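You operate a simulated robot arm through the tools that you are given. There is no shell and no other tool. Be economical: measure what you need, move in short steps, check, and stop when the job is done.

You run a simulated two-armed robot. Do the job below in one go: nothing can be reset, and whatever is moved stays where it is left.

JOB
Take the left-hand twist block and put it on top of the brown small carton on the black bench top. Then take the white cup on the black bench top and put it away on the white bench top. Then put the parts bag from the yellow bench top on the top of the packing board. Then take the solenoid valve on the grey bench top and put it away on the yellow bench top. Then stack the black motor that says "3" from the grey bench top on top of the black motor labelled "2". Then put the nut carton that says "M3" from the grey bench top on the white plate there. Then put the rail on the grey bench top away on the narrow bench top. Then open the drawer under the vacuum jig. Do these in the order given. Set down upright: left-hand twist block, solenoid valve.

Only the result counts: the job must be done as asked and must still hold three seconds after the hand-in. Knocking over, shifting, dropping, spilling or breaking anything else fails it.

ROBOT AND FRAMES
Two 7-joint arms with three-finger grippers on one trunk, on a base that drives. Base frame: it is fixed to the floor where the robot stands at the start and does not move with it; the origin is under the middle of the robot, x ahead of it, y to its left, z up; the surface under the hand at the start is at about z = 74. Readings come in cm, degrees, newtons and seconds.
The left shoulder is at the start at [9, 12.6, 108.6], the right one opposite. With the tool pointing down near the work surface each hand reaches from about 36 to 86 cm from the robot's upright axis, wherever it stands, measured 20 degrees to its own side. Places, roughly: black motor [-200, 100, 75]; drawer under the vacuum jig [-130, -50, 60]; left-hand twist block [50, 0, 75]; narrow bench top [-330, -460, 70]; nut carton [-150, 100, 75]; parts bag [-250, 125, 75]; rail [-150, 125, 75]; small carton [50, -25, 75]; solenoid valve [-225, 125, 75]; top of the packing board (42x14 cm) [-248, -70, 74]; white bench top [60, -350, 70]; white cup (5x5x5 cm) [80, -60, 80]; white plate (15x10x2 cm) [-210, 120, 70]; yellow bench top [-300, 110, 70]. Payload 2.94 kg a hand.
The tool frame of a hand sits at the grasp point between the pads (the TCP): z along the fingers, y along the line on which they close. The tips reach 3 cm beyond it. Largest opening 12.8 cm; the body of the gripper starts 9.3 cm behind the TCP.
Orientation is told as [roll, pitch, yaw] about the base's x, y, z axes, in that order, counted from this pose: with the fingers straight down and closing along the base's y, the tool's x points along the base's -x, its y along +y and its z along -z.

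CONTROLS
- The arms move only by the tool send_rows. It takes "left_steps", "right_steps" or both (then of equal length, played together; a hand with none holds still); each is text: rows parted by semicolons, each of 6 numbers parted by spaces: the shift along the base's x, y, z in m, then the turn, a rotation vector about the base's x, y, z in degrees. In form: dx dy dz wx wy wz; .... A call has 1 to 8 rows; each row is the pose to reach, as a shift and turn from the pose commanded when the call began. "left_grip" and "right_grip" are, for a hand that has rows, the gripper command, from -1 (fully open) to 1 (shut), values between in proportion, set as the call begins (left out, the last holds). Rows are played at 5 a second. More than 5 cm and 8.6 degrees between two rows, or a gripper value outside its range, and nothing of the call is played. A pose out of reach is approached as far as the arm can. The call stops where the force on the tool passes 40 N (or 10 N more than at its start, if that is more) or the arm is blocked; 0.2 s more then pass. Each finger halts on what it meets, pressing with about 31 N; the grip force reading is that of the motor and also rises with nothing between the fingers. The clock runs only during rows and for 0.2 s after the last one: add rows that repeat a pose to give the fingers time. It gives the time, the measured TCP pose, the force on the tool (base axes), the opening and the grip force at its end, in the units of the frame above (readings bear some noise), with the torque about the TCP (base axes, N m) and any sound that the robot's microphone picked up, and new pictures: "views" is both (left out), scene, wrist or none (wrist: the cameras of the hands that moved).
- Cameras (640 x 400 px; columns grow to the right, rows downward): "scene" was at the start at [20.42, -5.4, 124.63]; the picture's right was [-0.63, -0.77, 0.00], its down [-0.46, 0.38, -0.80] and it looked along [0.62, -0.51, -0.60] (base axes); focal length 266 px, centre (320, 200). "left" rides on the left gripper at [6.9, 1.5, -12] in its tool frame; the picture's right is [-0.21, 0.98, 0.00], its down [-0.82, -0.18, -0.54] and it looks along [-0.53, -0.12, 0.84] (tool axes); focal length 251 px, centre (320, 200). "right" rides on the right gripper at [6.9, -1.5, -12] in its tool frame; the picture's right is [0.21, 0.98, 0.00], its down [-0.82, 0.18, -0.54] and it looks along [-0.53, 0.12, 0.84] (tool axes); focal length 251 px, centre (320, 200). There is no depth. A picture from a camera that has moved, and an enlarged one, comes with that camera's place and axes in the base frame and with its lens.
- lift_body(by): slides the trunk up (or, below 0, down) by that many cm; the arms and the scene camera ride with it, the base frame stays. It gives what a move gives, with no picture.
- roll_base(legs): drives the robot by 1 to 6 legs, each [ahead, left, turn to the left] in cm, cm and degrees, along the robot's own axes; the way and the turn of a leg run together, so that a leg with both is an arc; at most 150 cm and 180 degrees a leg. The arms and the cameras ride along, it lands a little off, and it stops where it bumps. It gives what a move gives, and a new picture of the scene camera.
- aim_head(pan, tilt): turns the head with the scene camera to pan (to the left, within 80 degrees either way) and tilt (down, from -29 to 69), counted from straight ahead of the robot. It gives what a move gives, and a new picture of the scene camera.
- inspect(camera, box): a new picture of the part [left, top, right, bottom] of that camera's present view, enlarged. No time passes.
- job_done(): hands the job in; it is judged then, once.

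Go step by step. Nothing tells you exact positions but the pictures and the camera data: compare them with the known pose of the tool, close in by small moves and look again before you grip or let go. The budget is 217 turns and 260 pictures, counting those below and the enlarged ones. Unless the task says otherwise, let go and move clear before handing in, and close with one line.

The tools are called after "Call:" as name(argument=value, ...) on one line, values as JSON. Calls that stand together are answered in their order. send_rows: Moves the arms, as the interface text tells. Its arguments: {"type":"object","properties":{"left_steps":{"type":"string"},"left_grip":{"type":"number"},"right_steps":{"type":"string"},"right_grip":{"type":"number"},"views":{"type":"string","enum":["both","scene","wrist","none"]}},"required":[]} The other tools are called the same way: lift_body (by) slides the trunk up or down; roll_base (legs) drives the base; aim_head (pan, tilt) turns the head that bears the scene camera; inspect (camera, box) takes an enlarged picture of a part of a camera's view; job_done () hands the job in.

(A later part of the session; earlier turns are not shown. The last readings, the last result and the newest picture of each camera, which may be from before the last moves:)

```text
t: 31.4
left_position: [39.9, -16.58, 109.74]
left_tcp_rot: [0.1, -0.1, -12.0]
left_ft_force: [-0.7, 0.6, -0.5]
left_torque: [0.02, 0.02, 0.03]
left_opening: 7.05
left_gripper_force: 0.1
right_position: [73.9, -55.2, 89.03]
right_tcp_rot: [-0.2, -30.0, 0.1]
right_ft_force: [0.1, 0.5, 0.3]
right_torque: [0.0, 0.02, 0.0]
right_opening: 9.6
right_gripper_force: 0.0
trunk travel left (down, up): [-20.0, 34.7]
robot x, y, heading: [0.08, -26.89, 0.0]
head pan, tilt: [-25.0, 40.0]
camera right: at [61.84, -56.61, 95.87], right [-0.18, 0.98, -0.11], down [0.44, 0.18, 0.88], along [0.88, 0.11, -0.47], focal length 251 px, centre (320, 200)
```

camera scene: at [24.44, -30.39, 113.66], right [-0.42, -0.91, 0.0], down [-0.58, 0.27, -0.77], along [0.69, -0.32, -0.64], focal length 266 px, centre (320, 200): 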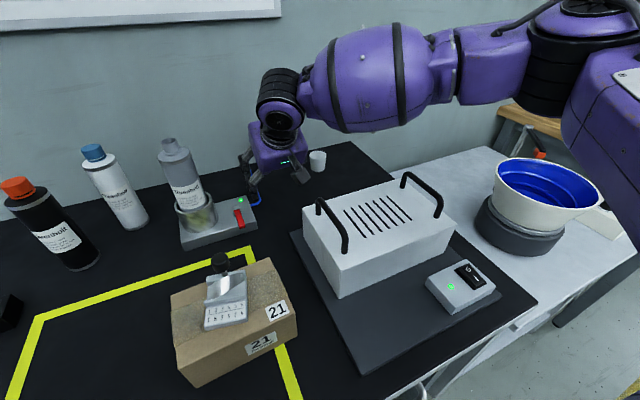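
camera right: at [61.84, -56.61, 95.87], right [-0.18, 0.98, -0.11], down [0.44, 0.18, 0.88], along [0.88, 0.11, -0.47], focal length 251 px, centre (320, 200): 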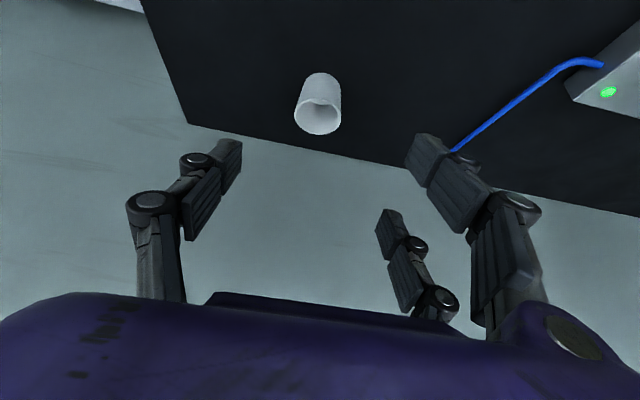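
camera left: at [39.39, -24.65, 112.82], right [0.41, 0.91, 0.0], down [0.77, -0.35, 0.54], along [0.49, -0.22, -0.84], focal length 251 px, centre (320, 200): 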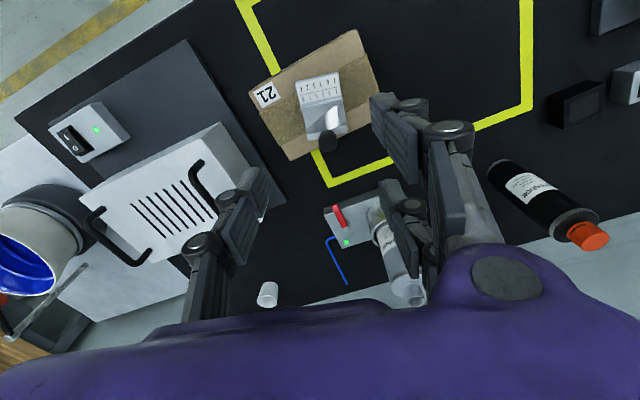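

Call:
send_rows(right_steps="0.01 -0.003 -0.04 0 0 0; 0.02 -0.004 -0.08 0 0 0; 0.034 -0.004 -0.11 0 0 0; 0.034 -0.004 -0.11 0 0 0", views="wrist")

```text
t: 32.4
left_position: [39.9, -16.73, 109.66]
left_tcp_rot: [0.0, 0.0, -12.0]
left_ft_force: [-0.1, -0.5, 0.3]
left_torque: [-0.01, -0.03, -0.03]
left_opening: 7.04
left_gripper_force: 0.1
right_position: [77.57, -55.66, 78.01]
right_tcp_rot: [-0.1, -29.8, -0.2]
right_ft_force: [0.5, -0.3, 0.0]
right_torque: [0.02, 0.04, -0.06]
right_opening: 9.58
right_gripper_force: 0.0
trunk travel left (down, up): [-20.0, 34.7]
robot x, y, heading: [-0.19, -26.63, -0.2]
head pan, tilt: [-25.0, 40.0]
camera right: at [65.56, -57.18, 84.95], right [-0.18, 0.98, -0.11], down [0.44, 0.18, 0.88], along [0.88, 0.11, -0.47], focal length 251 px, centre (320, 200)
```

right: 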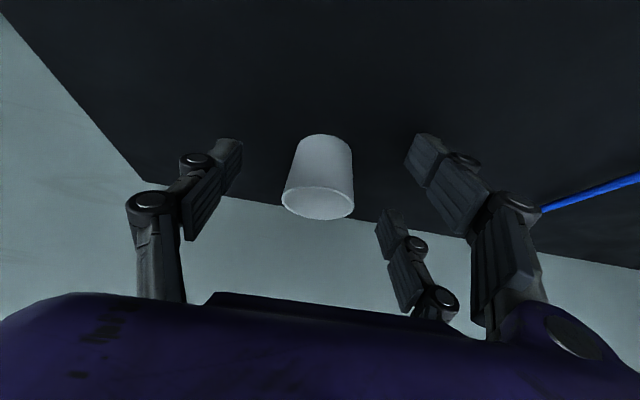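

Call:
send_rows(right_steps="0 0 0 0 0 0; 0 0 0 0 0 0; 0 0 0 0 0 0; 0 0 0 0 0 0", right_grip=0.36, views="wrist")

```text
t: 33.4
left_position: [39.76, -16.54, 109.75]
left_tcp_rot: [-0.1, -0.1, -11.8]
left_ft_force: [0.1, -0.3, 1.1]
left_torque: [0.01, 0.03, 0.02]
left_opening: 7.04
left_gripper_force: 0.1
right_position: [77.69, -55.29, 78.27]
right_tcp_rot: [0.0, -30.2, 0.1]
right_ft_force: [0.9, 12.4, 18.7]
right_torque: [1.14, 0.26, -0.2]
right_opening: 5.05
right_gripper_force: 6.9
trunk travel left (down, up): [-20.0, 34.7]
robot x, y, heading: [0.35, -27.03, 0.2]
head pan, tilt: [-25.0, 40.0]
camera right: at [65.59, -56.89, 85.28], right [-0.19, 0.98, -0.11], down [0.44, 0.18, 0.88], along [0.88, 0.12, -0.46], focal length 251 px, centre (320, 200)
```

right: 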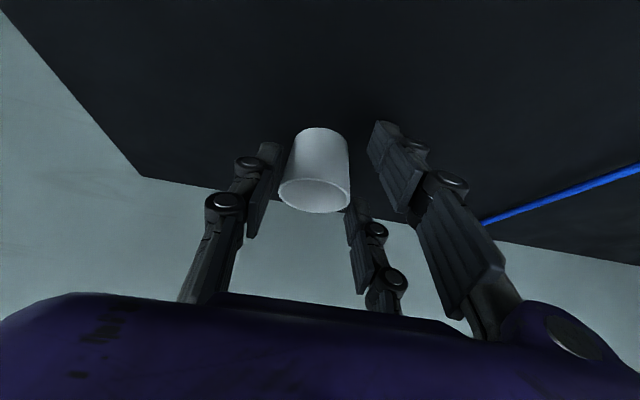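

There's an upward force of ~19 N, probably a tip pressing on the bench; I raise the hand slightly and re-check.

Call:
send_rows(right_steps="0 0 0.005 0 0 0; 0 0 0.008 0 0 0; 0 0 0.008 0 0 0", right_grip=0.36, views="wrist")

```text
t: 34.2
left_position: [39.92, -16.77, 109.71]
left_tcp_rot: [-0.1, 0.0, -12.1]
left_ft_force: [0.2, -0.5, 0.4]
left_torque: [0.0, -0.02, 0.03]
left_opening: 7.04
left_gripper_force: 0.1
right_position: [77.46, -56.0, 78.46]
right_tcp_rot: [-0.5, -29.5, 0.0]
right_ft_force: [1.0, 1.0, -0.7]
right_torque: [0.03, -0.04, -0.03]
right_opening: 4.09
right_gripper_force: 0.1
trunk travel left (down, up): [-20.0, 34.7]
robot x, y, heading: [0.4, -26.83, -0.2]
head pan, tilt: [-25.0, 40.0]
camera right: at [65.41, -57.51, 85.48], right [-0.18, 0.98, -0.11], down [0.45, 0.18, 0.87], along [0.87, 0.11, -0.47], focal length 251 px, centre (320, 200)
```

right: 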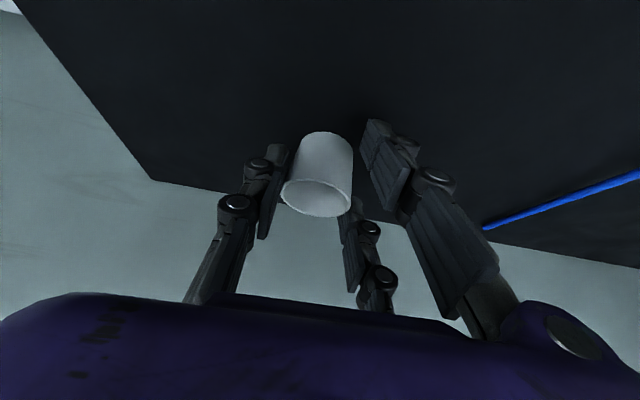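

Call:
send_rows(right_steps="0 0 0 0 0 0; 0 0 0 0 0 0; 0 0 0 0 0 0", right_grip=1, views="wrist")

```text
t: 35.0
left_position: [39.92, -16.66, 109.73]
left_tcp_rot: [0.0, -0.1, -12.0]
left_ft_force: [0.3, 0.1, 1.0]
left_torque: [-0.01, 0.01, 0.02]
left_opening: 7.02
left_gripper_force: 0.0
right_position: [77.58, -55.73, 78.72]
right_tcp_rot: [0.0, -29.9, 0.0]
right_ft_force: [-0.2, 0.0, -1.0]
right_torque: [-0.03, 0.0, 0.01]
right_opening: 3.72
right_gripper_force: 30.7
trunk travel left (down, up): [-20.0, 34.7]
robot x, y, heading: [0.03, -26.84, 0.1]
head pan, tilt: [-25.0, 40.0]
camera right: at [65.54, -57.28, 85.65], right [-0.18, 0.98, -0.11], down [0.44, 0.18, 0.88], along [0.88, 0.11, -0.47], focal length 251 px, centre (320, 200)
```

right: 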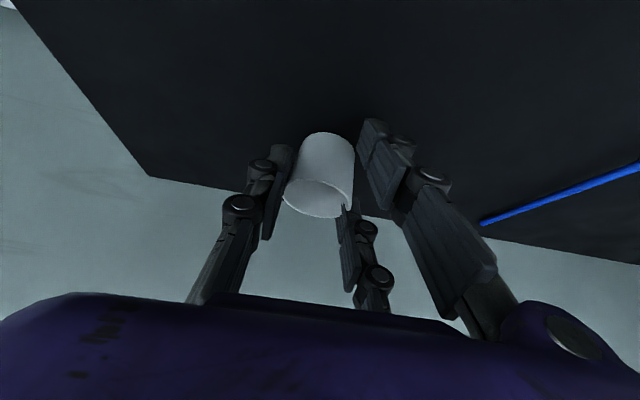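

Gripped at 3.7 cm. I lift it and pull back above the benches.

Call:
send_rows(right_steps="0 0 0.03 0 0 0; 0 0 0.07 0 0 0; -0.02 0 0.11 0 0 0; -0.05 0 0.15 0 0 0; -0.08 0 0.18 0 0 0; -0.12 0 0.20 0 0 0; -0.16 0 0.22 0 0 0; -0.16 0 0.22 0 0 0", views="both")

```text
t: 36.8
left_position: [39.91, -16.61, 109.71]
left_tcp_rot: [0.1, 0.0, -11.9]
left_ft_force: [1.0, 1.1, 0.8]
left_torque: [0.0, 0.0, 0.02]
left_opening: 7.04
left_gripper_force: 0.1
right_position: [61.22, -55.81, 100.39]
right_tcp_rot: [-0.1, -29.8, -0.1]
right_ft_force: [-0.6, 0.3, -0.1]
right_torque: [0.01, -0.01, -0.02]
right_opening: 3.73
right_gripper_force: 30.8
trunk travel left (down, up): [-20.0, 34.7]
robot x, y, heading: [0.04, -26.77, 0.1]
head pan, tilt: [-25.0, 40.0]
camera scene: at [24.51, -30.39, 113.65], right [-0.42, -0.91, 0.0], down [-0.58, 0.27, -0.77], along [0.69, -0.32, -0.64], focal length 266 px, centre (320, 200)
camera right: at [49.15, -57.27, 107.33], right [-0.18, 0.98, -0.11], down [0.45, 0.18, 0.88], along [0.88, 0.11, -0.47], focal length 251 px, centre (320, 200)
```

scene: 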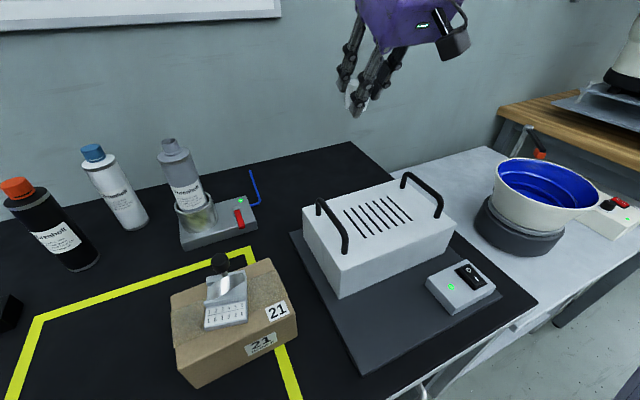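
right: 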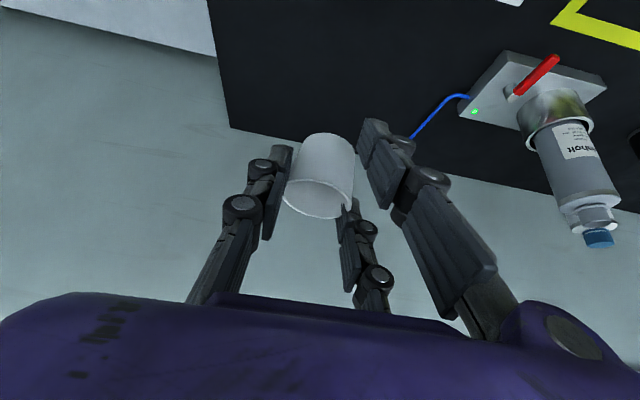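

Cup is held upright. I tuck the arm, back away from the bench and look along the right side.

Call:
send_rows(right_steps="-0.04 0 0.02 0 0 0; -0.08 0 0.04 0 0 0; -0.12 0.01 0.06 0 0 0; -0.15 0.02 0.06 0 0 0; -0.15 0.02 0.06 0 0 0", views="none")

Call:
roll_base(legs=[[-40, 0, 0]])

Call:
aim_head(pan=-75, tilt=20)

```text
t: 38.0
left_position: [39.92, -16.63, 109.79]
left_tcp_rot: [0.0, 0.0, -11.9]
left_ft_force: [0.1, -0.8, -0.6]
left_torque: [0.0, -0.02, 0.01]
left_opening: 7.06
left_gripper_force: 0.2
right_position: [46.41, -54.02, 106.78]
right_tcp_rot: [-0.1, -29.8, -0.1]
right_ft_force: [0.6, 0.0, -0.3]
right_torque: [0.02, 0.03, 0.01]
right_opening: 3.73
right_gripper_force: 31.1
trunk travel left (down, up): [-20.0, 34.7]
robot x, y, heading: [-0.21, -27.05, -0.1]
head pan, tilt: [-25.0, 40.0]
```

```text
t: 40.5
left_position: [-0.33, -16.61, 109.68]
left_tcp_rot: [-0.1, 0.0, -11.9]
left_ft_force: [-0.1, -0.3, 0.1]
left_torque: [0.05, -0.03, 0.03]
left_opening: 7.02
left_gripper_force: 0.1
right_position: [6.22, -53.86, 106.89]
right_tcp_rot: [0.0, -29.8, -0.1]
right_ft_force: [-0.6, 0.0, -0.6]
right_torque: [-0.02, 0.0, 0.0]
right_opening: 3.69
right_gripper_force: 31.2
trunk travel left (down, up): [-20.0, 34.7]
robot x, y, heading: [-40.18, -26.98, -0.0]
head pan, tilt: [-25.0, 40.0]
camera scene: at [-15.72, -30.37, 113.68], right [-0.42, -0.91, 0.0], down [-0.58, 0.27, -0.77], along [0.69, -0.32, -0.64], focal length 266 px, centre (320, 200)
```

scene: 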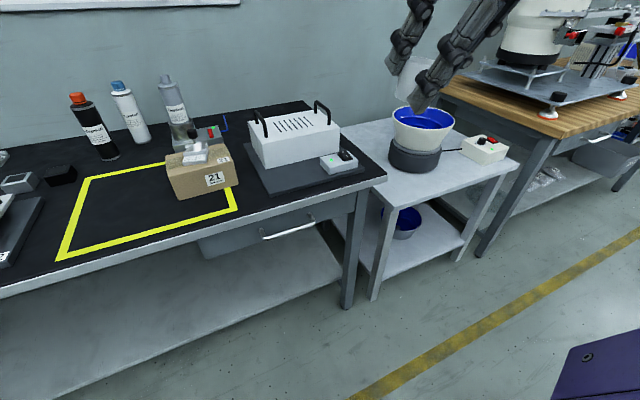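

```text
t: 41.7
left_position: [-0.18, -16.62, 109.82]
left_tcp_rot: [0.0, 0.0, -11.9]
left_ft_force: [0.3, 0.5, 0.2]
left_torque: [0.02, 0.01, 0.0]
left_opening: 7.0
left_gripper_force: 0.1
right_position: [6.16, -53.9, 106.91]
right_tcp_rot: [-0.2, -29.8, 0.0]
right_ft_force: [0.2, -0.2, 0.0]
right_torque: [0.01, 0.03, 0.0]
right_opening: 3.72
right_gripper_force: 31.3
trunk travel left (down, up): [-20.0, 34.7]
robot x, y, heading: [-40.25, -26.78, 0.1]
head pan, tilt: [-75.0, 20.0]
camera scene: at [-20.97, -35.77, 116.81], right [-0.97, -0.26, 0.0], down [-0.09, 0.33, -0.94], along [0.24, -0.91, -0.34], focal length 266 px, centre (320, 200)
```

scene: 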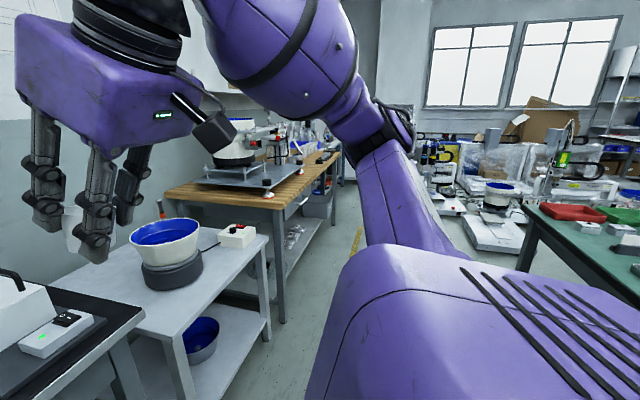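

I see the aisle along the benches. I'll turn right to face the white bench direction and look.

Call:
roll_base(legs=[[0, 0, -90]])

Call:
aim_head(pan=15, tilt=20)

```text
t: 45.9
left_position: [-29.17, -66.58, 109.7]
left_tcp_rot: [0.0, -0.1, -100.9]
left_ft_force: [0.2, -0.3, 0.9]
left_torque: [-0.02, 0.01, 0.02]
left_opening: 7.03
left_gripper_force: 0.0
right_position: [-66.31, -73.69, 106.68]
right_tcp_rot: [0.0, -29.8, -89.0]
right_ft_force: [-0.5, -0.2, -1.5]
right_torque: [0.01, -0.03, 0.02]
right_opening: 3.73
right_gripper_force: 31.0
trunk travel left (down, up): [-20.0, 34.7]
robot x, y, heading: [-40.06, -27.05, -88.9]
head pan, tilt: [-75.0, 20.0]
camera scene: at [-48.69, -45.95, 116.81], right [-0.28, 0.96, 0.0], down [0.33, 0.09, -0.94], along [-0.9, -0.26, -0.34], focal length 266 px, centre (320, 200)
```

scene: 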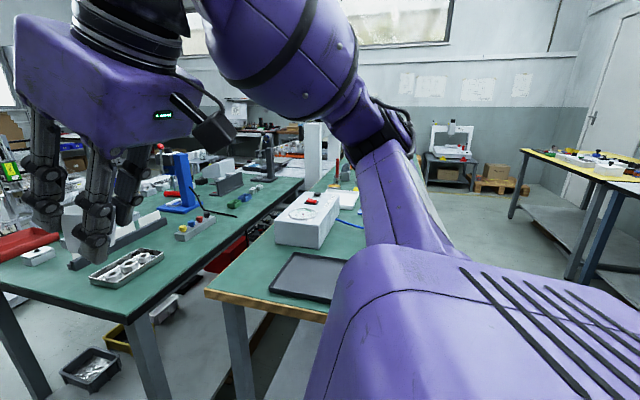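

```text
t: 47.5
left_position: [-29.15, -66.56, 109.73]
left_tcp_rot: [0.0, 0.0, -100.9]
left_ft_force: [0.6, 0.3, 0.3]
left_torque: [0.0, 0.03, -0.02]
left_opening: 7.03
left_gripper_force: 0.1
right_position: [-66.3, -73.77, 106.82]
right_tcp_rot: [-0.1, -29.8, -89.0]
right_ft_force: [-0.6, 0.1, -0.1]
right_torque: [-0.01, 0.0, 0.0]
right_opening: 3.71
right_gripper_force: 31.0
trunk travel left (down, up): [-20.0, 34.7]
robot x, y, heading: [-39.98, -26.73, -89.1]
head pan, tilt: [15.0, 20.0]
camera scene: at [-37.17, -52.34, 116.81], right [-0.96, -0.27, 0.0], down [-0.09, 0.33, -0.94], along [0.26, -0.9, -0.34], focal length 266 px, centre (320, 200)
```

scene: 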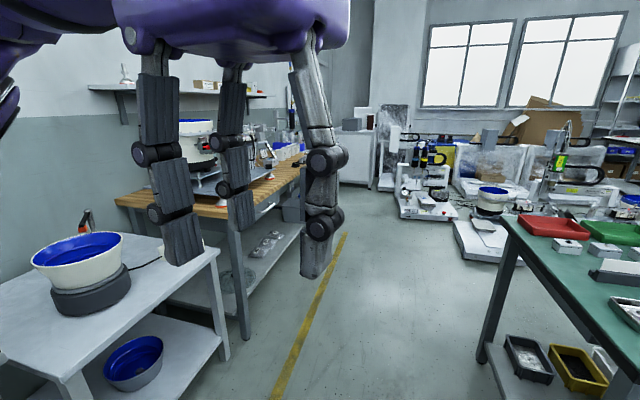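

The aisle is clear. I drive ahead 130 with a slight shift left to stay mid-aisle.

Call:
roll_base(legs=[[60, 10, 0], [75, 0, 0]])

```text
t: 54.7
left_position: [-17.02, -203.34, 109.74]
left_tcp_rot: [0.0, -0.1, -100.7]
left_ft_force: [0.0, -0.1, -0.1]
left_torque: [0.03, 0.01, 0.02]
left_opening: 7.0
left_gripper_force: 0.0
right_position: [-54.12, -210.77, 106.82]
right_tcp_rot: [-0.1, -29.7, -88.7]
right_ft_force: [0.9, 0.1, 0.1]
right_torque: [-0.01, 0.0, 0.03]
right_opening: 3.68
right_gripper_force: 30.5
trunk travel left (down, up): [-20.0, 34.7]
robot x, y, heading: [-27.97, -163.47, -88.6]
head pan, tilt: [15.0, 20.0]
camera scene: at [-25.09, -189.1, 116.8], right [-0.96, -0.28, 0.0], down [-0.1, 0.33, -0.94], along [0.26, -0.9, -0.34], focal length 266 px, centre (320, 200)
```

scene: 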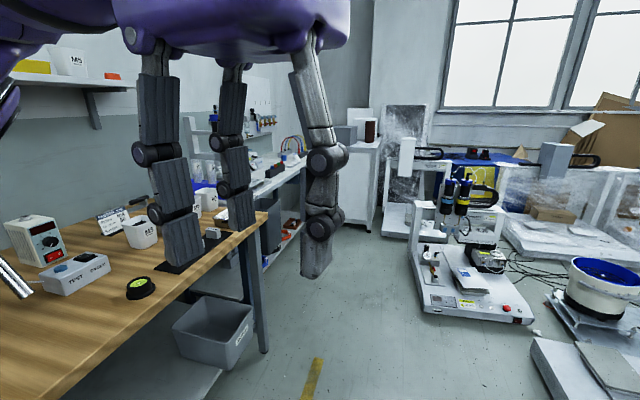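

The white bench follows after the wooden one on the left. I drive on ~108 and turn left to face it.

Call:
roll_base(legs=[[108, 0, 0], [0, 0, 88.6]])

Call:
aim_head(pan=-40, tilt=25)

```text
t: 64.2
left_position: [13.44, -261.36, 109.75]
left_tcp_rot: [0.1, 0.1, -9.9]
left_ft_force: [0.2, 0.2, 0.8]
left_torque: [0.0, 0.01, -0.01]
left_opening: 7.04
left_gripper_force: 0.0
right_position: [21.36, -298.38, 106.81]
right_tcp_rot: [-0.2, -29.7, 2.0]
right_ft_force: [0.3, -0.8, -0.5]
right_torque: [0.0, 0.02, -0.01]
right_opening: 3.68
right_gripper_force: 31.3
trunk travel left (down, up): [-20.0, 34.7]
robot x, y, heading: [-26.2, -273.12, 1.9]
head pan, tilt: [15.0, 20.0]
camera scene: at [-0.38, -269.61, 116.81], right [0.29, -0.96, 0.0], down [-0.33, -0.1, -0.94], along [0.9, 0.27, -0.34], focal length 266 px, centre (320, 200)
```

scene: 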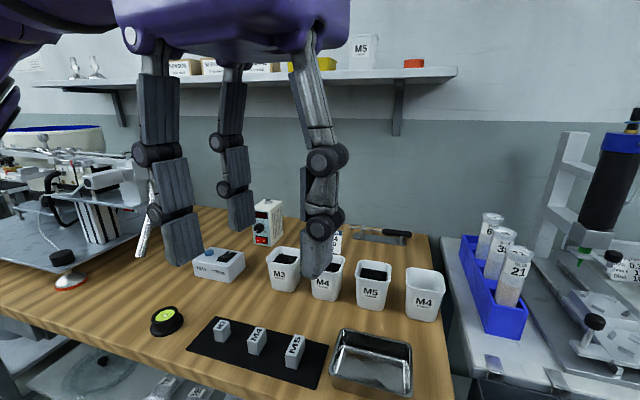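

```text
t: 65.4
left_position: [13.44, -261.33, 109.65]
left_tcp_rot: [0.0, 0.1, -9.9]
left_ft_force: [0.9, -1.5, 1.5]
left_torque: [0.03, 0.22, 0.09]
left_opening: 7.03
left_gripper_force: 0.0
right_position: [21.37, -298.49, 106.79]
right_tcp_rot: [-0.1, -29.8, 2.0]
right_ft_force: [0.2, 0.4, -0.6]
right_torque: [-0.03, -0.01, -0.01]
right_opening: 3.67
right_gripper_force: 30.9
trunk travel left (down, up): [-20.0, 34.7]
robot x, y, heading: [-25.84, -272.96, 1.9]
head pan, tilt: [-40.0, 25.0]
camera scene: at [-1.99, -277.96, 115.99], right [-0.61, -0.79, 0.0], down [-0.34, 0.26, -0.91], along [0.72, -0.55, -0.42], focal length 266 px, centre (320, 200)
```

scene: 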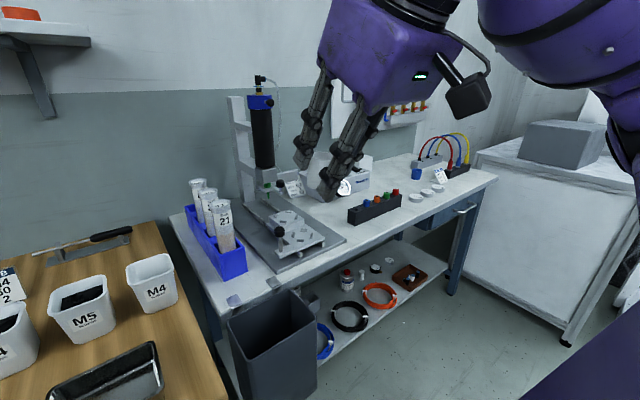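

The white bench has a free area; I move in front of it and look down at it.

Call:
roll_base(legs=[[0, -32, -1.9], [28, 0, 0]])

Call:
aim_head(pan=-25, tilt=45)

```text
t: 70.4
left_position: [42.62, -294.82, 109.71]
left_tcp_rot: [0.0, 0.1, -11.8]
left_ft_force: [2.7, -0.7, 1.8]
left_torque: [0.01, 0.37, 0.12]
left_opening: 7.03
left_gripper_force: 0.1
right_position: [49.2, -332.04, 106.76]
right_tcp_rot: [-0.1, -29.8, 0.2]
right_ft_force: [0.2, -1.2, 0.3]
right_torque: [-0.01, 0.02, 0.02]
right_opening: 3.65
right_gripper_force: 30.8
trunk travel left (down, up): [-20.0, 34.7]
robot x, y, heading: [2.92, -305.13, -0.1]
head pan, tilt: [-40.0, 25.0]
camera scene: at [26.55, -310.89, 115.96], right [-0.64, -0.77, 0.0], down [-0.33, 0.27, -0.9], along [0.7, -0.58, -0.43], focal length 266 px, centre (320, 200)
```

scene: 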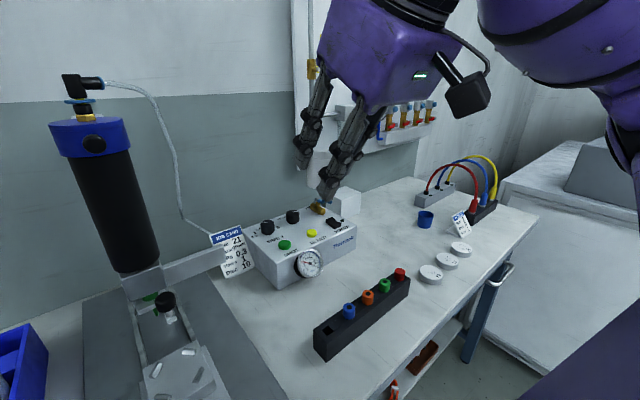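

```text
t: 71.2
left_position: [42.5, -294.82, 109.81]
left_tcp_rot: [0.1, -0.1, -11.7]
left_ft_force: [0.9, -0.2, 1.1]
left_torque: [-0.01, -0.03, 0.01]
left_opening: 7.04
left_gripper_force: 0.1
right_position: [49.12, -332.12, 106.75]
right_tcp_rot: [-0.2, -29.8, 0.1]
right_ft_force: [0.1, -0.6, 0.9]
right_torque: [0.02, -0.02, 0.01]
right_opening: 3.66
right_gripper_force: 31.3
trunk travel left (down, up): [-20.0, 34.7]
robot x, y, heading: [2.73, -304.99, -0.3]
head pan, tilt: [-25.0, 45.0]
camera scene: at [26.78, -308.45, 112.95], right [-0.42, -0.91, 0.0], down [-0.64, 0.3, -0.71], along [0.64, -0.3, -0.71], focal length 266 px, centre (320, 200)
```

scene: 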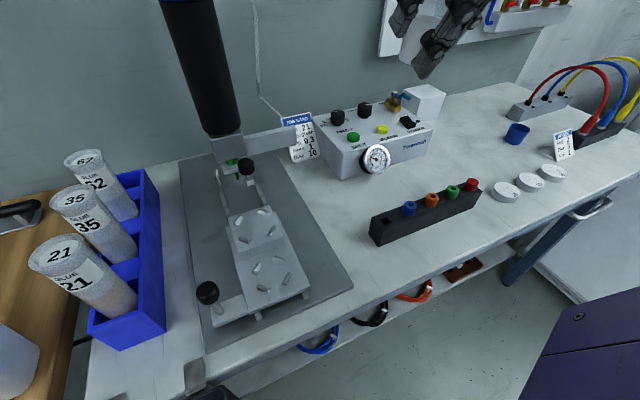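

A free spot lies right of the control box at about [65,-374]. I slide the base right 40 and look with the wrist camera.

Call:
roll_base(legs=[[0, -40, 0]])

Call:
send_rows(right_steps="0.03 0 -0.03 0 0 0; 0.06 0 -0.06 0 0 0; 0.09 0 -0.08 0 0 0; 0.12 0 -0.10 0 0 0; 0.13 0 -0.13 0 0 0; 0.13 0 -0.13 0 0 0", views="both")

```text
t: 75.3
left_position: [42.62, -334.88, 109.74]
left_tcp_rot: [0.0, -0.1, -11.6]
left_ft_force: [-0.8, -0.6, 0.9]
left_torque: [0.02, -0.03, 0.01]
left_opening: 7.05
left_gripper_force: 0.1
right_position: [49.42, -372.15, 106.86]
right_tcp_rot: [-0.1, -29.8, 0.4]
right_ft_force: [0.1, 0.0, -0.7]
right_torque: [0.03, -0.02, 0.03]
right_opening: 3.66
right_gripper_force: 31.1
trunk travel left (down, up): [-20.0, 34.7]
robot x, y, heading: [2.45, -345.58, 0.5]
head pan, tilt: [-25.0, 45.0]
camera scene: at [26.91, -348.57, 112.94], right [-0.42, -0.91, 0.0], down [-0.64, 0.3, -0.71], along [0.64, -0.3, -0.71], focal length 266 px, centre (320, 200)
```

scene: 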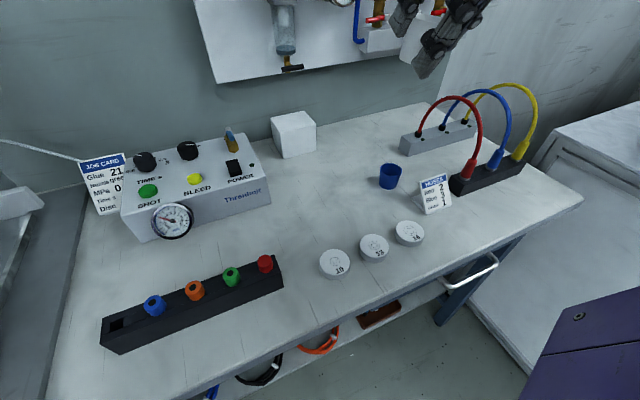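

```text
t: 76.7
left_position: [42.59, -334.95, 109.6]
left_tcp_rot: [0.0, 0.0, -11.5]
left_ft_force: [0.4, 0.6, 0.4]
left_torque: [-0.02, 0.02, -0.01]
left_opening: 7.06
left_gripper_force: 0.1
right_position: [62.5, -372.17, 93.93]
right_tcp_rot: [-0.1, -30.0, 0.2]
right_ft_force: [-0.8, -0.5, -0.1]
right_torque: [0.03, -0.03, 0.01]
right_opening: 3.66
right_gripper_force: 31.3
trunk travel left (down, up): [-20.0, 34.7]
robot x, y, heading: [3.05, -345.23, 0.5]
head pan, tilt: [-25.0, 45.0]
camera scene: at [26.88, -348.55, 112.95], right [-0.42, -0.91, 0.0], down [-0.64, 0.3, -0.71], along [0.64, -0.3, -0.71], focal length 266 px, centre (320, 200)
camera right: at [50.44, -373.7, 100.99], right [-0.19, 0.98, -0.11], down [0.44, 0.18, 0.88], along [0.88, 0.12, -0.47], focal length 251 px, centre (320, 200)
```

scene: 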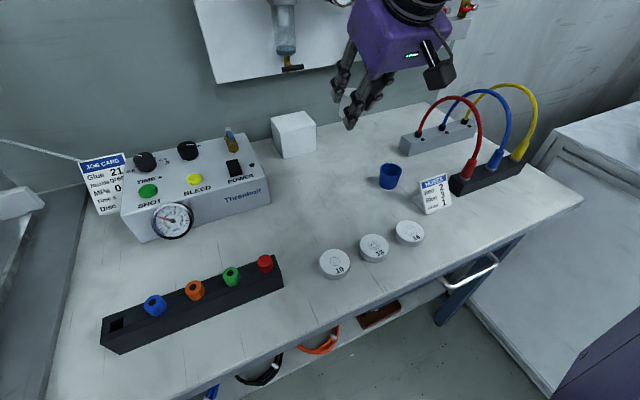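
right: 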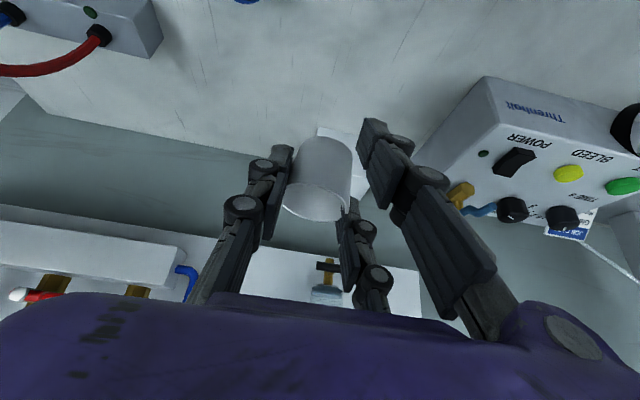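

Clear spot confirmed near [64,-370]. I lower the cup toward the bench.

Call:
send_rows(right_steps="0.01 0.024 -0.04 0 0 0; 0.01 0.024 -0.08 0 0 0; 0.01 0.024 -0.12 0 0 0; 0.01 0.024 -0.142 0 0 0; 0.01 0.024 -0.142 0 0 0", views="both")

```text
t: 77.9
left_position: [42.52, -334.86, 109.59]
left_tcp_rot: [-0.1, 0.1, -11.5]
left_ft_force: [0.7, 0.7, -0.4]
left_torque: [-0.04, -0.03, -0.01]
left_opening: 7.06
left_gripper_force: 0.1
right_position: [63.38, -369.61, 79.53]
right_tcp_rot: [-0.2, -29.8, 0.3]
right_ft_force: [-0.2, -0.5, -0.4]
right_torque: [-0.02, 0.02, 0.0]
right_opening: 3.66
right_gripper_force: 31.4
trunk travel left (down, up): [-20.0, 34.7]
robot x, y, heading: [2.94, -345.63, 0.6]
head pan, tilt: [-25.0, 45.0]
camera scene: at [26.9, -348.54, 112.95], right [-0.42, -0.91, 0.0], down [-0.64, 0.3, -0.71], along [0.64, -0.3, -0.71], focal length 266 px, centre (320, 200)
camera right: at [51.38, -371.16, 86.45], right [-0.19, 0.98, -0.11], down [0.44, 0.18, 0.88], along [0.88, 0.12, -0.47], focal length 251 px, centre (320, 200)
```

scene: 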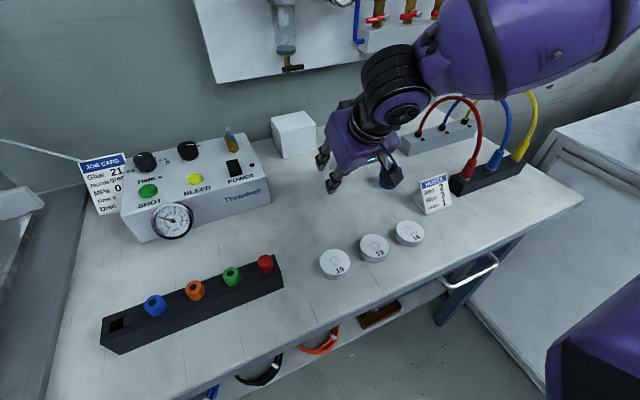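
right: 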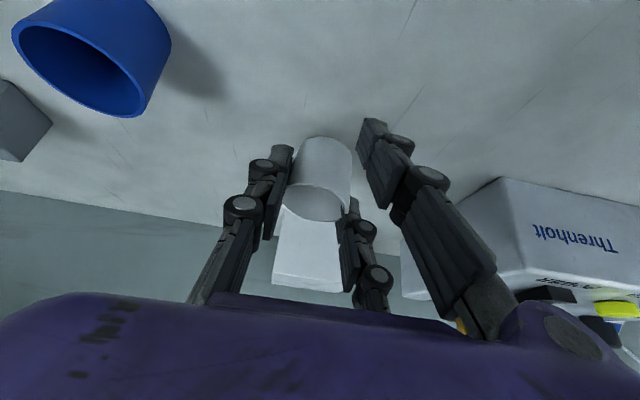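

Call:
send_rows(right_steps="0 0 -0.006 0 0 0; 0 0 -0.012 0 0 0; 0 0 -0.018 0 0 0; 0 0 -0.024 0 0 0; 0 0 -0.03 0 0 0; 0 0 -0.03 0 0 0", views="none")

```text
t: 78.8
left_position: [42.5, -334.81, 109.83]
left_tcp_rot: [0.0, -0.1, -11.6]
left_ft_force: [0.1, 1.1, -0.1]
left_torque: [0.01, 0.02, 0.01]
left_opening: 7.04
left_gripper_force: 0.1
right_position: [63.76, -368.98, 78.2]
right_tcp_rot: [0.6, -30.8, 0.7]
right_ft_force: [-8.5, 3.5, 16.7]
right_torque: [0.49, 0.67, 0.1]
right_opening: 3.88
right_gripper_force: 30.9
trunk travel left (down, up): [-20.0, 34.7]
robot x, y, heading: [2.68, -345.64, 0.5]
head pan, tilt: [-25.0, 45.0]
stopped in row 4 (right hand): the force on the tool passed its limit at 44 N (the readings are from after the stop); the commanded pose is now the measured one
```

Bench contact. I ease up a little and open.

Call:
send_rows(right_steps="0 0 0.003 0 0 0; 0 0 0.003 0 0 0; 0 0 0.003 0 0 0; 0 0 0.003 0 0 0", right_grip=-0.3, views="wrist")

```text
t: 79.8
left_position: [42.61, -334.82, 109.73]
left_tcp_rot: [0.1, 0.0, -11.6]
left_ft_force: [-0.2, 0.3, 0.0]
left_torque: [0.02, 0.04, 0.02]
left_opening: 7.04
left_gripper_force: 0.0
right_position: [63.58, -369.27, 78.25]
right_tcp_rot: [0.2, -30.6, 0.5]
right_ft_force: [0.0, -0.6, -0.5]
right_torque: [-0.01, 0.05, 0.0]
right_opening: 8.32
right_gripper_force: 0.0
trunk travel left (down, up): [-20.0, 34.7]
robot x, y, heading: [2.61, -345.65, 0.3]
head pan, tilt: [-25.0, 45.0]
camera right: at [51.52, -370.86, 85.06], right [-0.2, 0.98, -0.11], down [0.43, 0.18, 0.88], along [0.88, 0.13, -0.46], focal length 251 px, centre (320, 200)
```

right: 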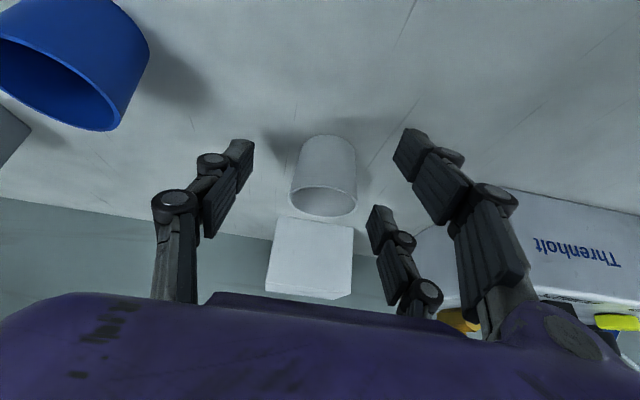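

Cup stands free. I raise the hand clear and check the cup.

Call:
send_rows(right_steps="0 0 0.04 0 0 0; 0 0 0.08 0 0 0; -0.02 0 0.12 0 0 0; -0.05 0 0.16 0 0 0; -0.09 0 0.19 0 0 0; -0.13 0 0.22 0 0 0; -0.17 0 0.24 0 0 0; -0.20 0 0.26 0 0 0", views="scene")

```text
t: 81.6
left_position: [42.52, -334.92, 109.73]
left_tcp_rot: [0.0, -0.1, -11.6]
left_ft_force: [-0.3, 0.0, -0.3]
left_torque: [0.03, -0.02, 0.0]
left_opening: 7.04
left_gripper_force: 0.0
right_position: [43.44, -369.43, 104.06]
right_tcp_rot: [0.2, -30.4, 0.5]
right_ft_force: [-0.7, -0.9, 0.0]
right_torque: [0.0, 0.0, 0.0]
right_opening: 8.34
right_gripper_force: 0.0
trunk travel left (down, up): [-20.0, 34.7]
robot x, y, heading: [2.77, -345.59, 0.3]
head pan, tilt: [-25.0, 45.0]
camera scene: at [26.8, -348.88, 113.16], right [-0.45, -0.89, 0.0], down [-0.61, 0.31, -0.73], along [0.65, -0.33, -0.69], focal length 266 px, centre (320, 200)
```

scene: 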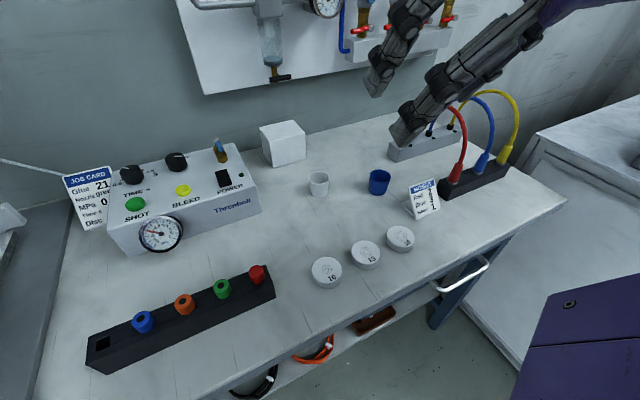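

The cup is put away. Now I drive back along the aisle toward the yellow bench area.

Call:
roll_base(legs=[[-30, 0, -0.3], [0, 150, 0], [0, 150, 0], [0, 30, 0]])

Call:
lift_body(by=10)

```text
t: 83.4
left_position: [20.99, -335.13, 109.72]
left_tcp_rot: [0.1, -0.2, -12.0]
left_ft_force: [1.6, 0.9, -0.4]
left_torque: [0.03, 0.11, 0.02]
left_opening: 7.03
left_gripper_force: 0.1
right_position: [21.8, -369.71, 104.13]
right_tcp_rot: [0.0, -30.6, 0.2]
right_ft_force: [0.7, 0.2, -0.2]
right_torque: [0.0, 0.03, -0.01]
right_opening: 8.31
right_gripper_force: 0.0
trunk travel left (down, up): [-20.0, 34.7]
robot x, y, heading: [-18.99, -345.19, -0.3]
head pan, tilt: [-25.0, 45.0]
stopped in leg 1: the robot was blocked; the commanded pose is now the measured one
camera scene: at [5.3, -349.03, 113.09], right [-0.46, -0.89, 0.0], down [-0.61, 0.32, -0.72], along [0.64, -0.33, -0.69], focal length 266 px, centre (320, 200)
```

scene: 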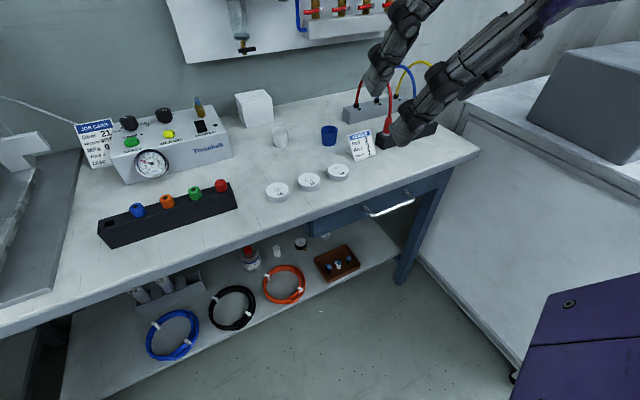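

```text
t: 84.7
left_position: [20.83, -335.12, 119.94]
left_tcp_rot: [-0.1, -0.3, -12.0]
left_ft_force: [0.3, 0.0, -0.5]
left_torque: [0.01, -0.03, 0.0]
left_opening: 7.06
left_gripper_force: 0.0
right_position: [21.61, -369.75, 114.12]
right_tcp_rot: [0.0, -30.7, 0.3]
right_ft_force: [0.2, 0.2, 0.2]
right_torque: [0.01, 0.01, 0.01]
right_opening: 8.33
right_gripper_force: 0.1
trunk travel left (down, up): [-30.0, 24.7]
robot x, y, heading: [-18.49, -345.44, -0.0]
head pan, tilt: [-25.0, 45.0]
```

The base touched the floor machine behind; I ease forward, go left first, then retreat to mid-aisle.

Call:
roll_base(legs=[[6, 0, 0], [0, 60, 0], [-16, 0, 0], [0, 135, 0], [0, 140, 0]])

Call:
aim_head(pan=70, tilt=25)

```text
t: 115.6
left_position: [12.74, -2.55, 119.91]
left_tcp_rot: [-0.1, -0.4, -12.5]
left_ft_force: [0.9, 0.2, 0.0]
left_torque: [0.0, 0.01, 0.01]
left_opening: 7.03
left_gripper_force: 0.2
right_position: [13.32, -37.12, 114.27]
right_tcp_rot: [0.2, -30.8, -0.1]
right_ft_force: [-1.1, 0.6, 0.3]
right_torque: [-0.01, 0.0, 0.01]
right_opening: 8.32
right_gripper_force: 0.1
trunk travel left (down, up): [-30.0, 24.7]
robot x, y, heading: [-26.9, -12.42, -0.6]
head pan, tilt: [-25.0, 45.0]
camera scene: at [-6.04, -15.94, 123.4], right [-0.43, -0.9, 0.0], down [-0.64, 0.3, -0.71], along [0.64, -0.3, -0.71], focal length 266 px, centre (320, 200)
```

scene: 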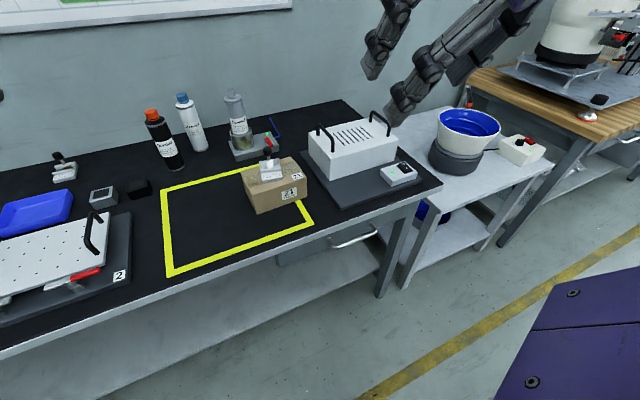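

```text
t: 117.3
left_position: [12.71, -2.36, 119.99]
left_tcp_rot: [-0.2, -0.4, -12.5]
left_ft_force: [0.2, 0.0, -0.7]
left_torque: [0.05, 0.04, 0.03]
left_opening: 7.02
left_gripper_force: 0.1
right_position: [13.3, -37.16, 114.23]
right_tcp_rot: [0.2, -30.8, -0.1]
right_ft_force: [1.0, -0.2, -0.7]
right_torque: [0.01, 0.02, 0.0]
right_opening: 8.33
right_gripper_force: 0.1
trunk travel left (down, up): [-30.0, 24.7]
robot x, y, heading: [-27.06, -12.48, -0.5]
head pan, tilt: [70.0, 25.0]
camera scene: at [-10.16, -3.82, 126.46], right [0.94, -0.35, 0.0], down [-0.15, -0.4, -0.91], along [0.32, 0.85, -0.42], focal length 266 px, centre (320, 200)
```

scene: 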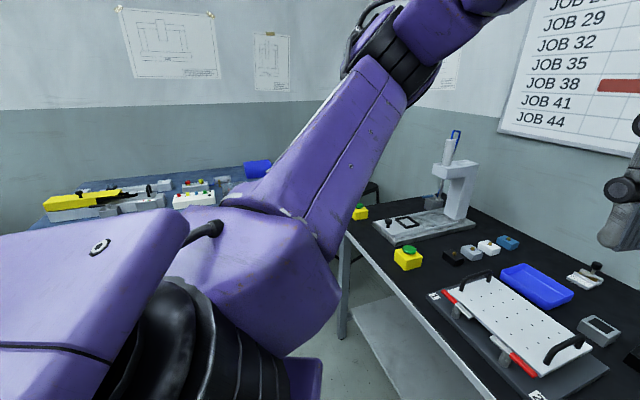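

I turn left to look toward the grey/yellow benches.

Call:
roll_base(legs=[[0, 0, 130]])

Call:
aim_head(pan=20, tilt=25)

```text
t: 123.1
left_position: [-60.57, 11.37, 119.96]
left_tcp_rot: [-0.1, -0.4, 117.9]
left_ft_force: [0.6, 0.3, 0.1]
left_torque: [-0.06, 0.02, -0.03]
left_opening: 7.05
left_gripper_force: 0.1
right_position: [-34.54, 34.25, 114.23]
right_tcp_rot: [0.1, -30.8, 130.4]
right_ft_force: [-0.6, -0.1, 0.1]
right_torque: [-0.01, 0.01, 0.01]
right_opening: 8.32
right_gripper_force: 0.1
trunk travel left (down, up): [-30.0, 24.7]
robot x, y, heading: [-27.18, -12.3, 130.1]
head pan, tilt: [70.0, 25.0]
camera scene: at [-44.37, -5.12, 126.46], right [-0.34, 0.94, 0.0], down [0.4, 0.15, -0.91], along [-0.85, -0.31, -0.42], focal length 266 px, centre (320, 200)
```

scene: 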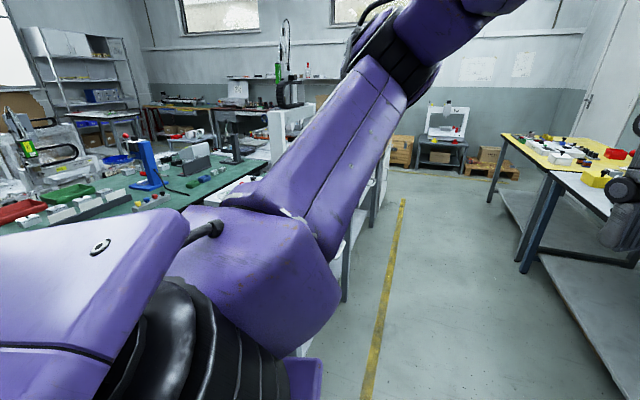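

```text
t: 124.3
left_position: [-60.5, 11.34, 119.93]
left_tcp_rot: [-0.1, -0.4, 118.0]
left_ft_force: [-0.5, 0.0, 0.6]
left_torque: [-0.01, -0.04, 0.03]
left_opening: 7.05
left_gripper_force: 0.0
right_position: [-34.58, 34.41, 114.13]
right_tcp_rot: [0.3, -30.8, 130.5]
right_ft_force: [1.5, 0.4, 0.1]
right_torque: [0.01, -0.02, 0.03]
right_opening: 8.32
right_gripper_force: 0.1
trunk travel left (down, up): [-30.0, 24.7]
robot x, y, heading: [-27.22, -12.52, 129.9]
head pan, tilt: [20.0, 25.0]
camera scene: at [-43.71, 2.63, 126.46], right [0.5, 0.87, 0.0], down [0.37, -0.21, -0.91], along [-0.79, 0.45, -0.42], focal length 266 px, centre (320, 200)
```

scene: 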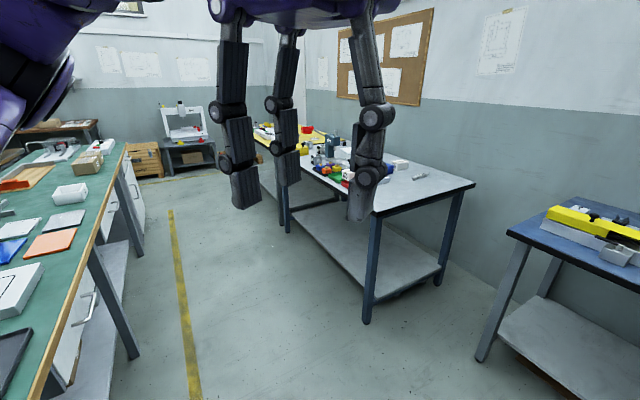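

The grey and yellow benches stand against the +y wall, green ones opposite with an aisle between y≈−30 and 72. I drive down the aisle to face the yellow bench.

Call:
roll_base(legs=[[0, 0, 50], [60, -32, 0], [130, 0, 0], [0, 0, -90]])

Call:
aim_head(pan=0, tilt=30)

```text
t: 140.3
left_position: [-224.45, 57.36, 119.91]
left_tcp_rot: [-0.1, -0.5, 75.1]
left_ft_force: [1.0, 0.3, -0.5]
left_torque: [-0.01, -0.01, 0.02]
left_opening: 7.04
left_gripper_force: 0.1
right_position: [-189.77, 56.41, 114.31]
right_tcp_rot: [0.2, -30.8, 87.3]
right_ft_force: [0.2, 0.1, 0.3]
right_torque: [-0.03, 0.01, 0.0]
right_opening: 8.31
right_gripper_force: 0.0
trunk travel left (down, up): [-30.0, 24.7]
robot x, y, heading: [-216.03, 17.17, 87.0]
head pan, tilt: [20.0, 25.0]
camera scene: at [-218.07, 39.58, 126.46], right [0.96, 0.29, 0.0], down [0.12, -0.4, -0.91], along [-0.27, 0.87, -0.42], focal length 266 px, centre (320, 200)
```

scene: 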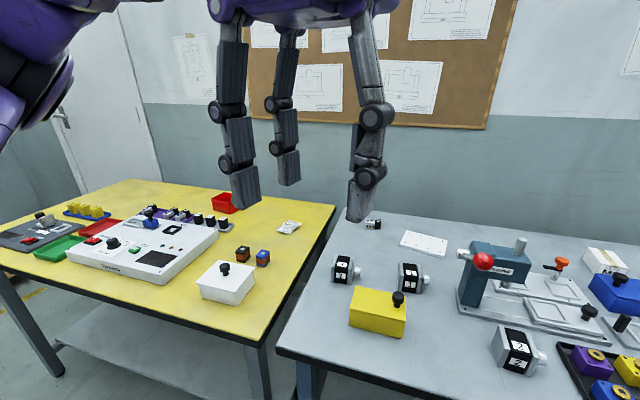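

```text
t: 141.1
left_position: [-224.42, 57.29, 119.98]
left_tcp_rot: [-0.1, -0.4, 74.9]
left_ft_force: [0.5, -0.1, 0.4]
left_torque: [-0.01, -0.04, 0.0]
left_opening: 7.04
left_gripper_force: 0.0
right_position: [-189.78, 56.31, 114.27]
right_tcp_rot: [0.1, -30.8, 87.3]
right_ft_force: [0.3, 0.1, -0.7]
right_torque: [-0.03, -0.02, -0.01]
right_opening: 8.33
right_gripper_force: 0.2
trunk travel left (down, up): [-30.0, 24.7]
robot x, y, heading: [-216.44, 16.79, 87.2]
head pan, tilt: [0.0, 30.0]
camera scene: at [-214.91, 39.81, 125.66], right [1.0, -0.05, 0.0], down [-0.03, -0.5, -0.87], along [0.04, 0.86, -0.5], focal length 266 px, centre (320, 200)
```

scene: 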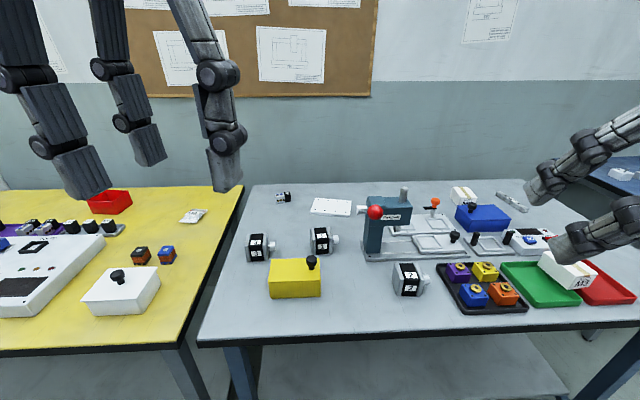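

I see the parts bag on the yellow bench and the motors, plate, small valve, M3 carton and rail on the grey one. I zoom in to identify.

Call:
inspect(camera="scene", box=[170, 180, 450, 310])

Call:
inspect(camera="scene", box=[440, 170, 640, 310])

Call:
inspect(camera="scene", box=[160, 185, 300, 275])

```text
2.29 times, centred on (310, 245) of scene
camera zoom: at [-214.91, 39.81, 125.66], right [1.0, -0.05, 0.0], down [-0.03, -0.5, -0.87], along [0.04, 0.86, -0.5], focal length 607 px, centre (343, 97)
```

zoom: 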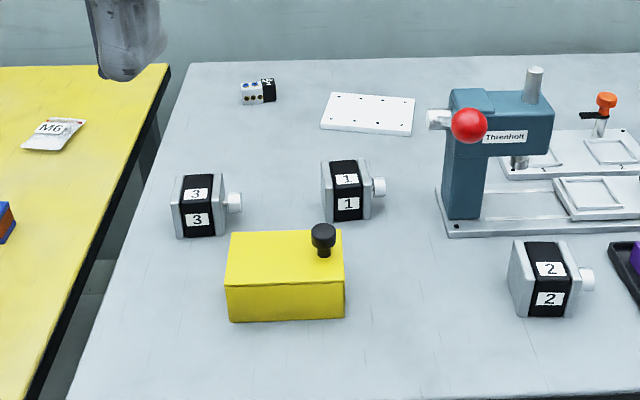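

```text
2.86 times, centred on (540, 240) of scene
camera zoom: at [-214.91, 39.81, 125.66], right [1.0, -0.05, 0.0], down [-0.03, -0.5, -0.87], along [0.04, 0.86, -0.5], focal length 759 px, centre (-309, 86)
```

zoom: 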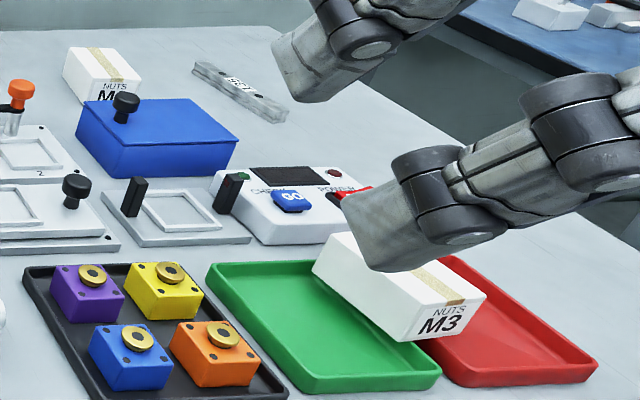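

```text
4.44 times, centred on (230, 230) of scene
camera zoom: at [-214.91, 39.81, 125.66], right [1.0, -0.05, 0.0], down [-0.03, -0.5, -0.87], along [0.04, 0.86, -0.5], focal length 1181 px, centre (720, 67)
```

zoom: 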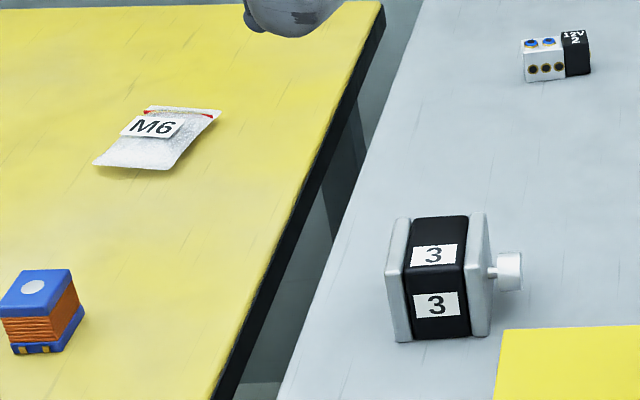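

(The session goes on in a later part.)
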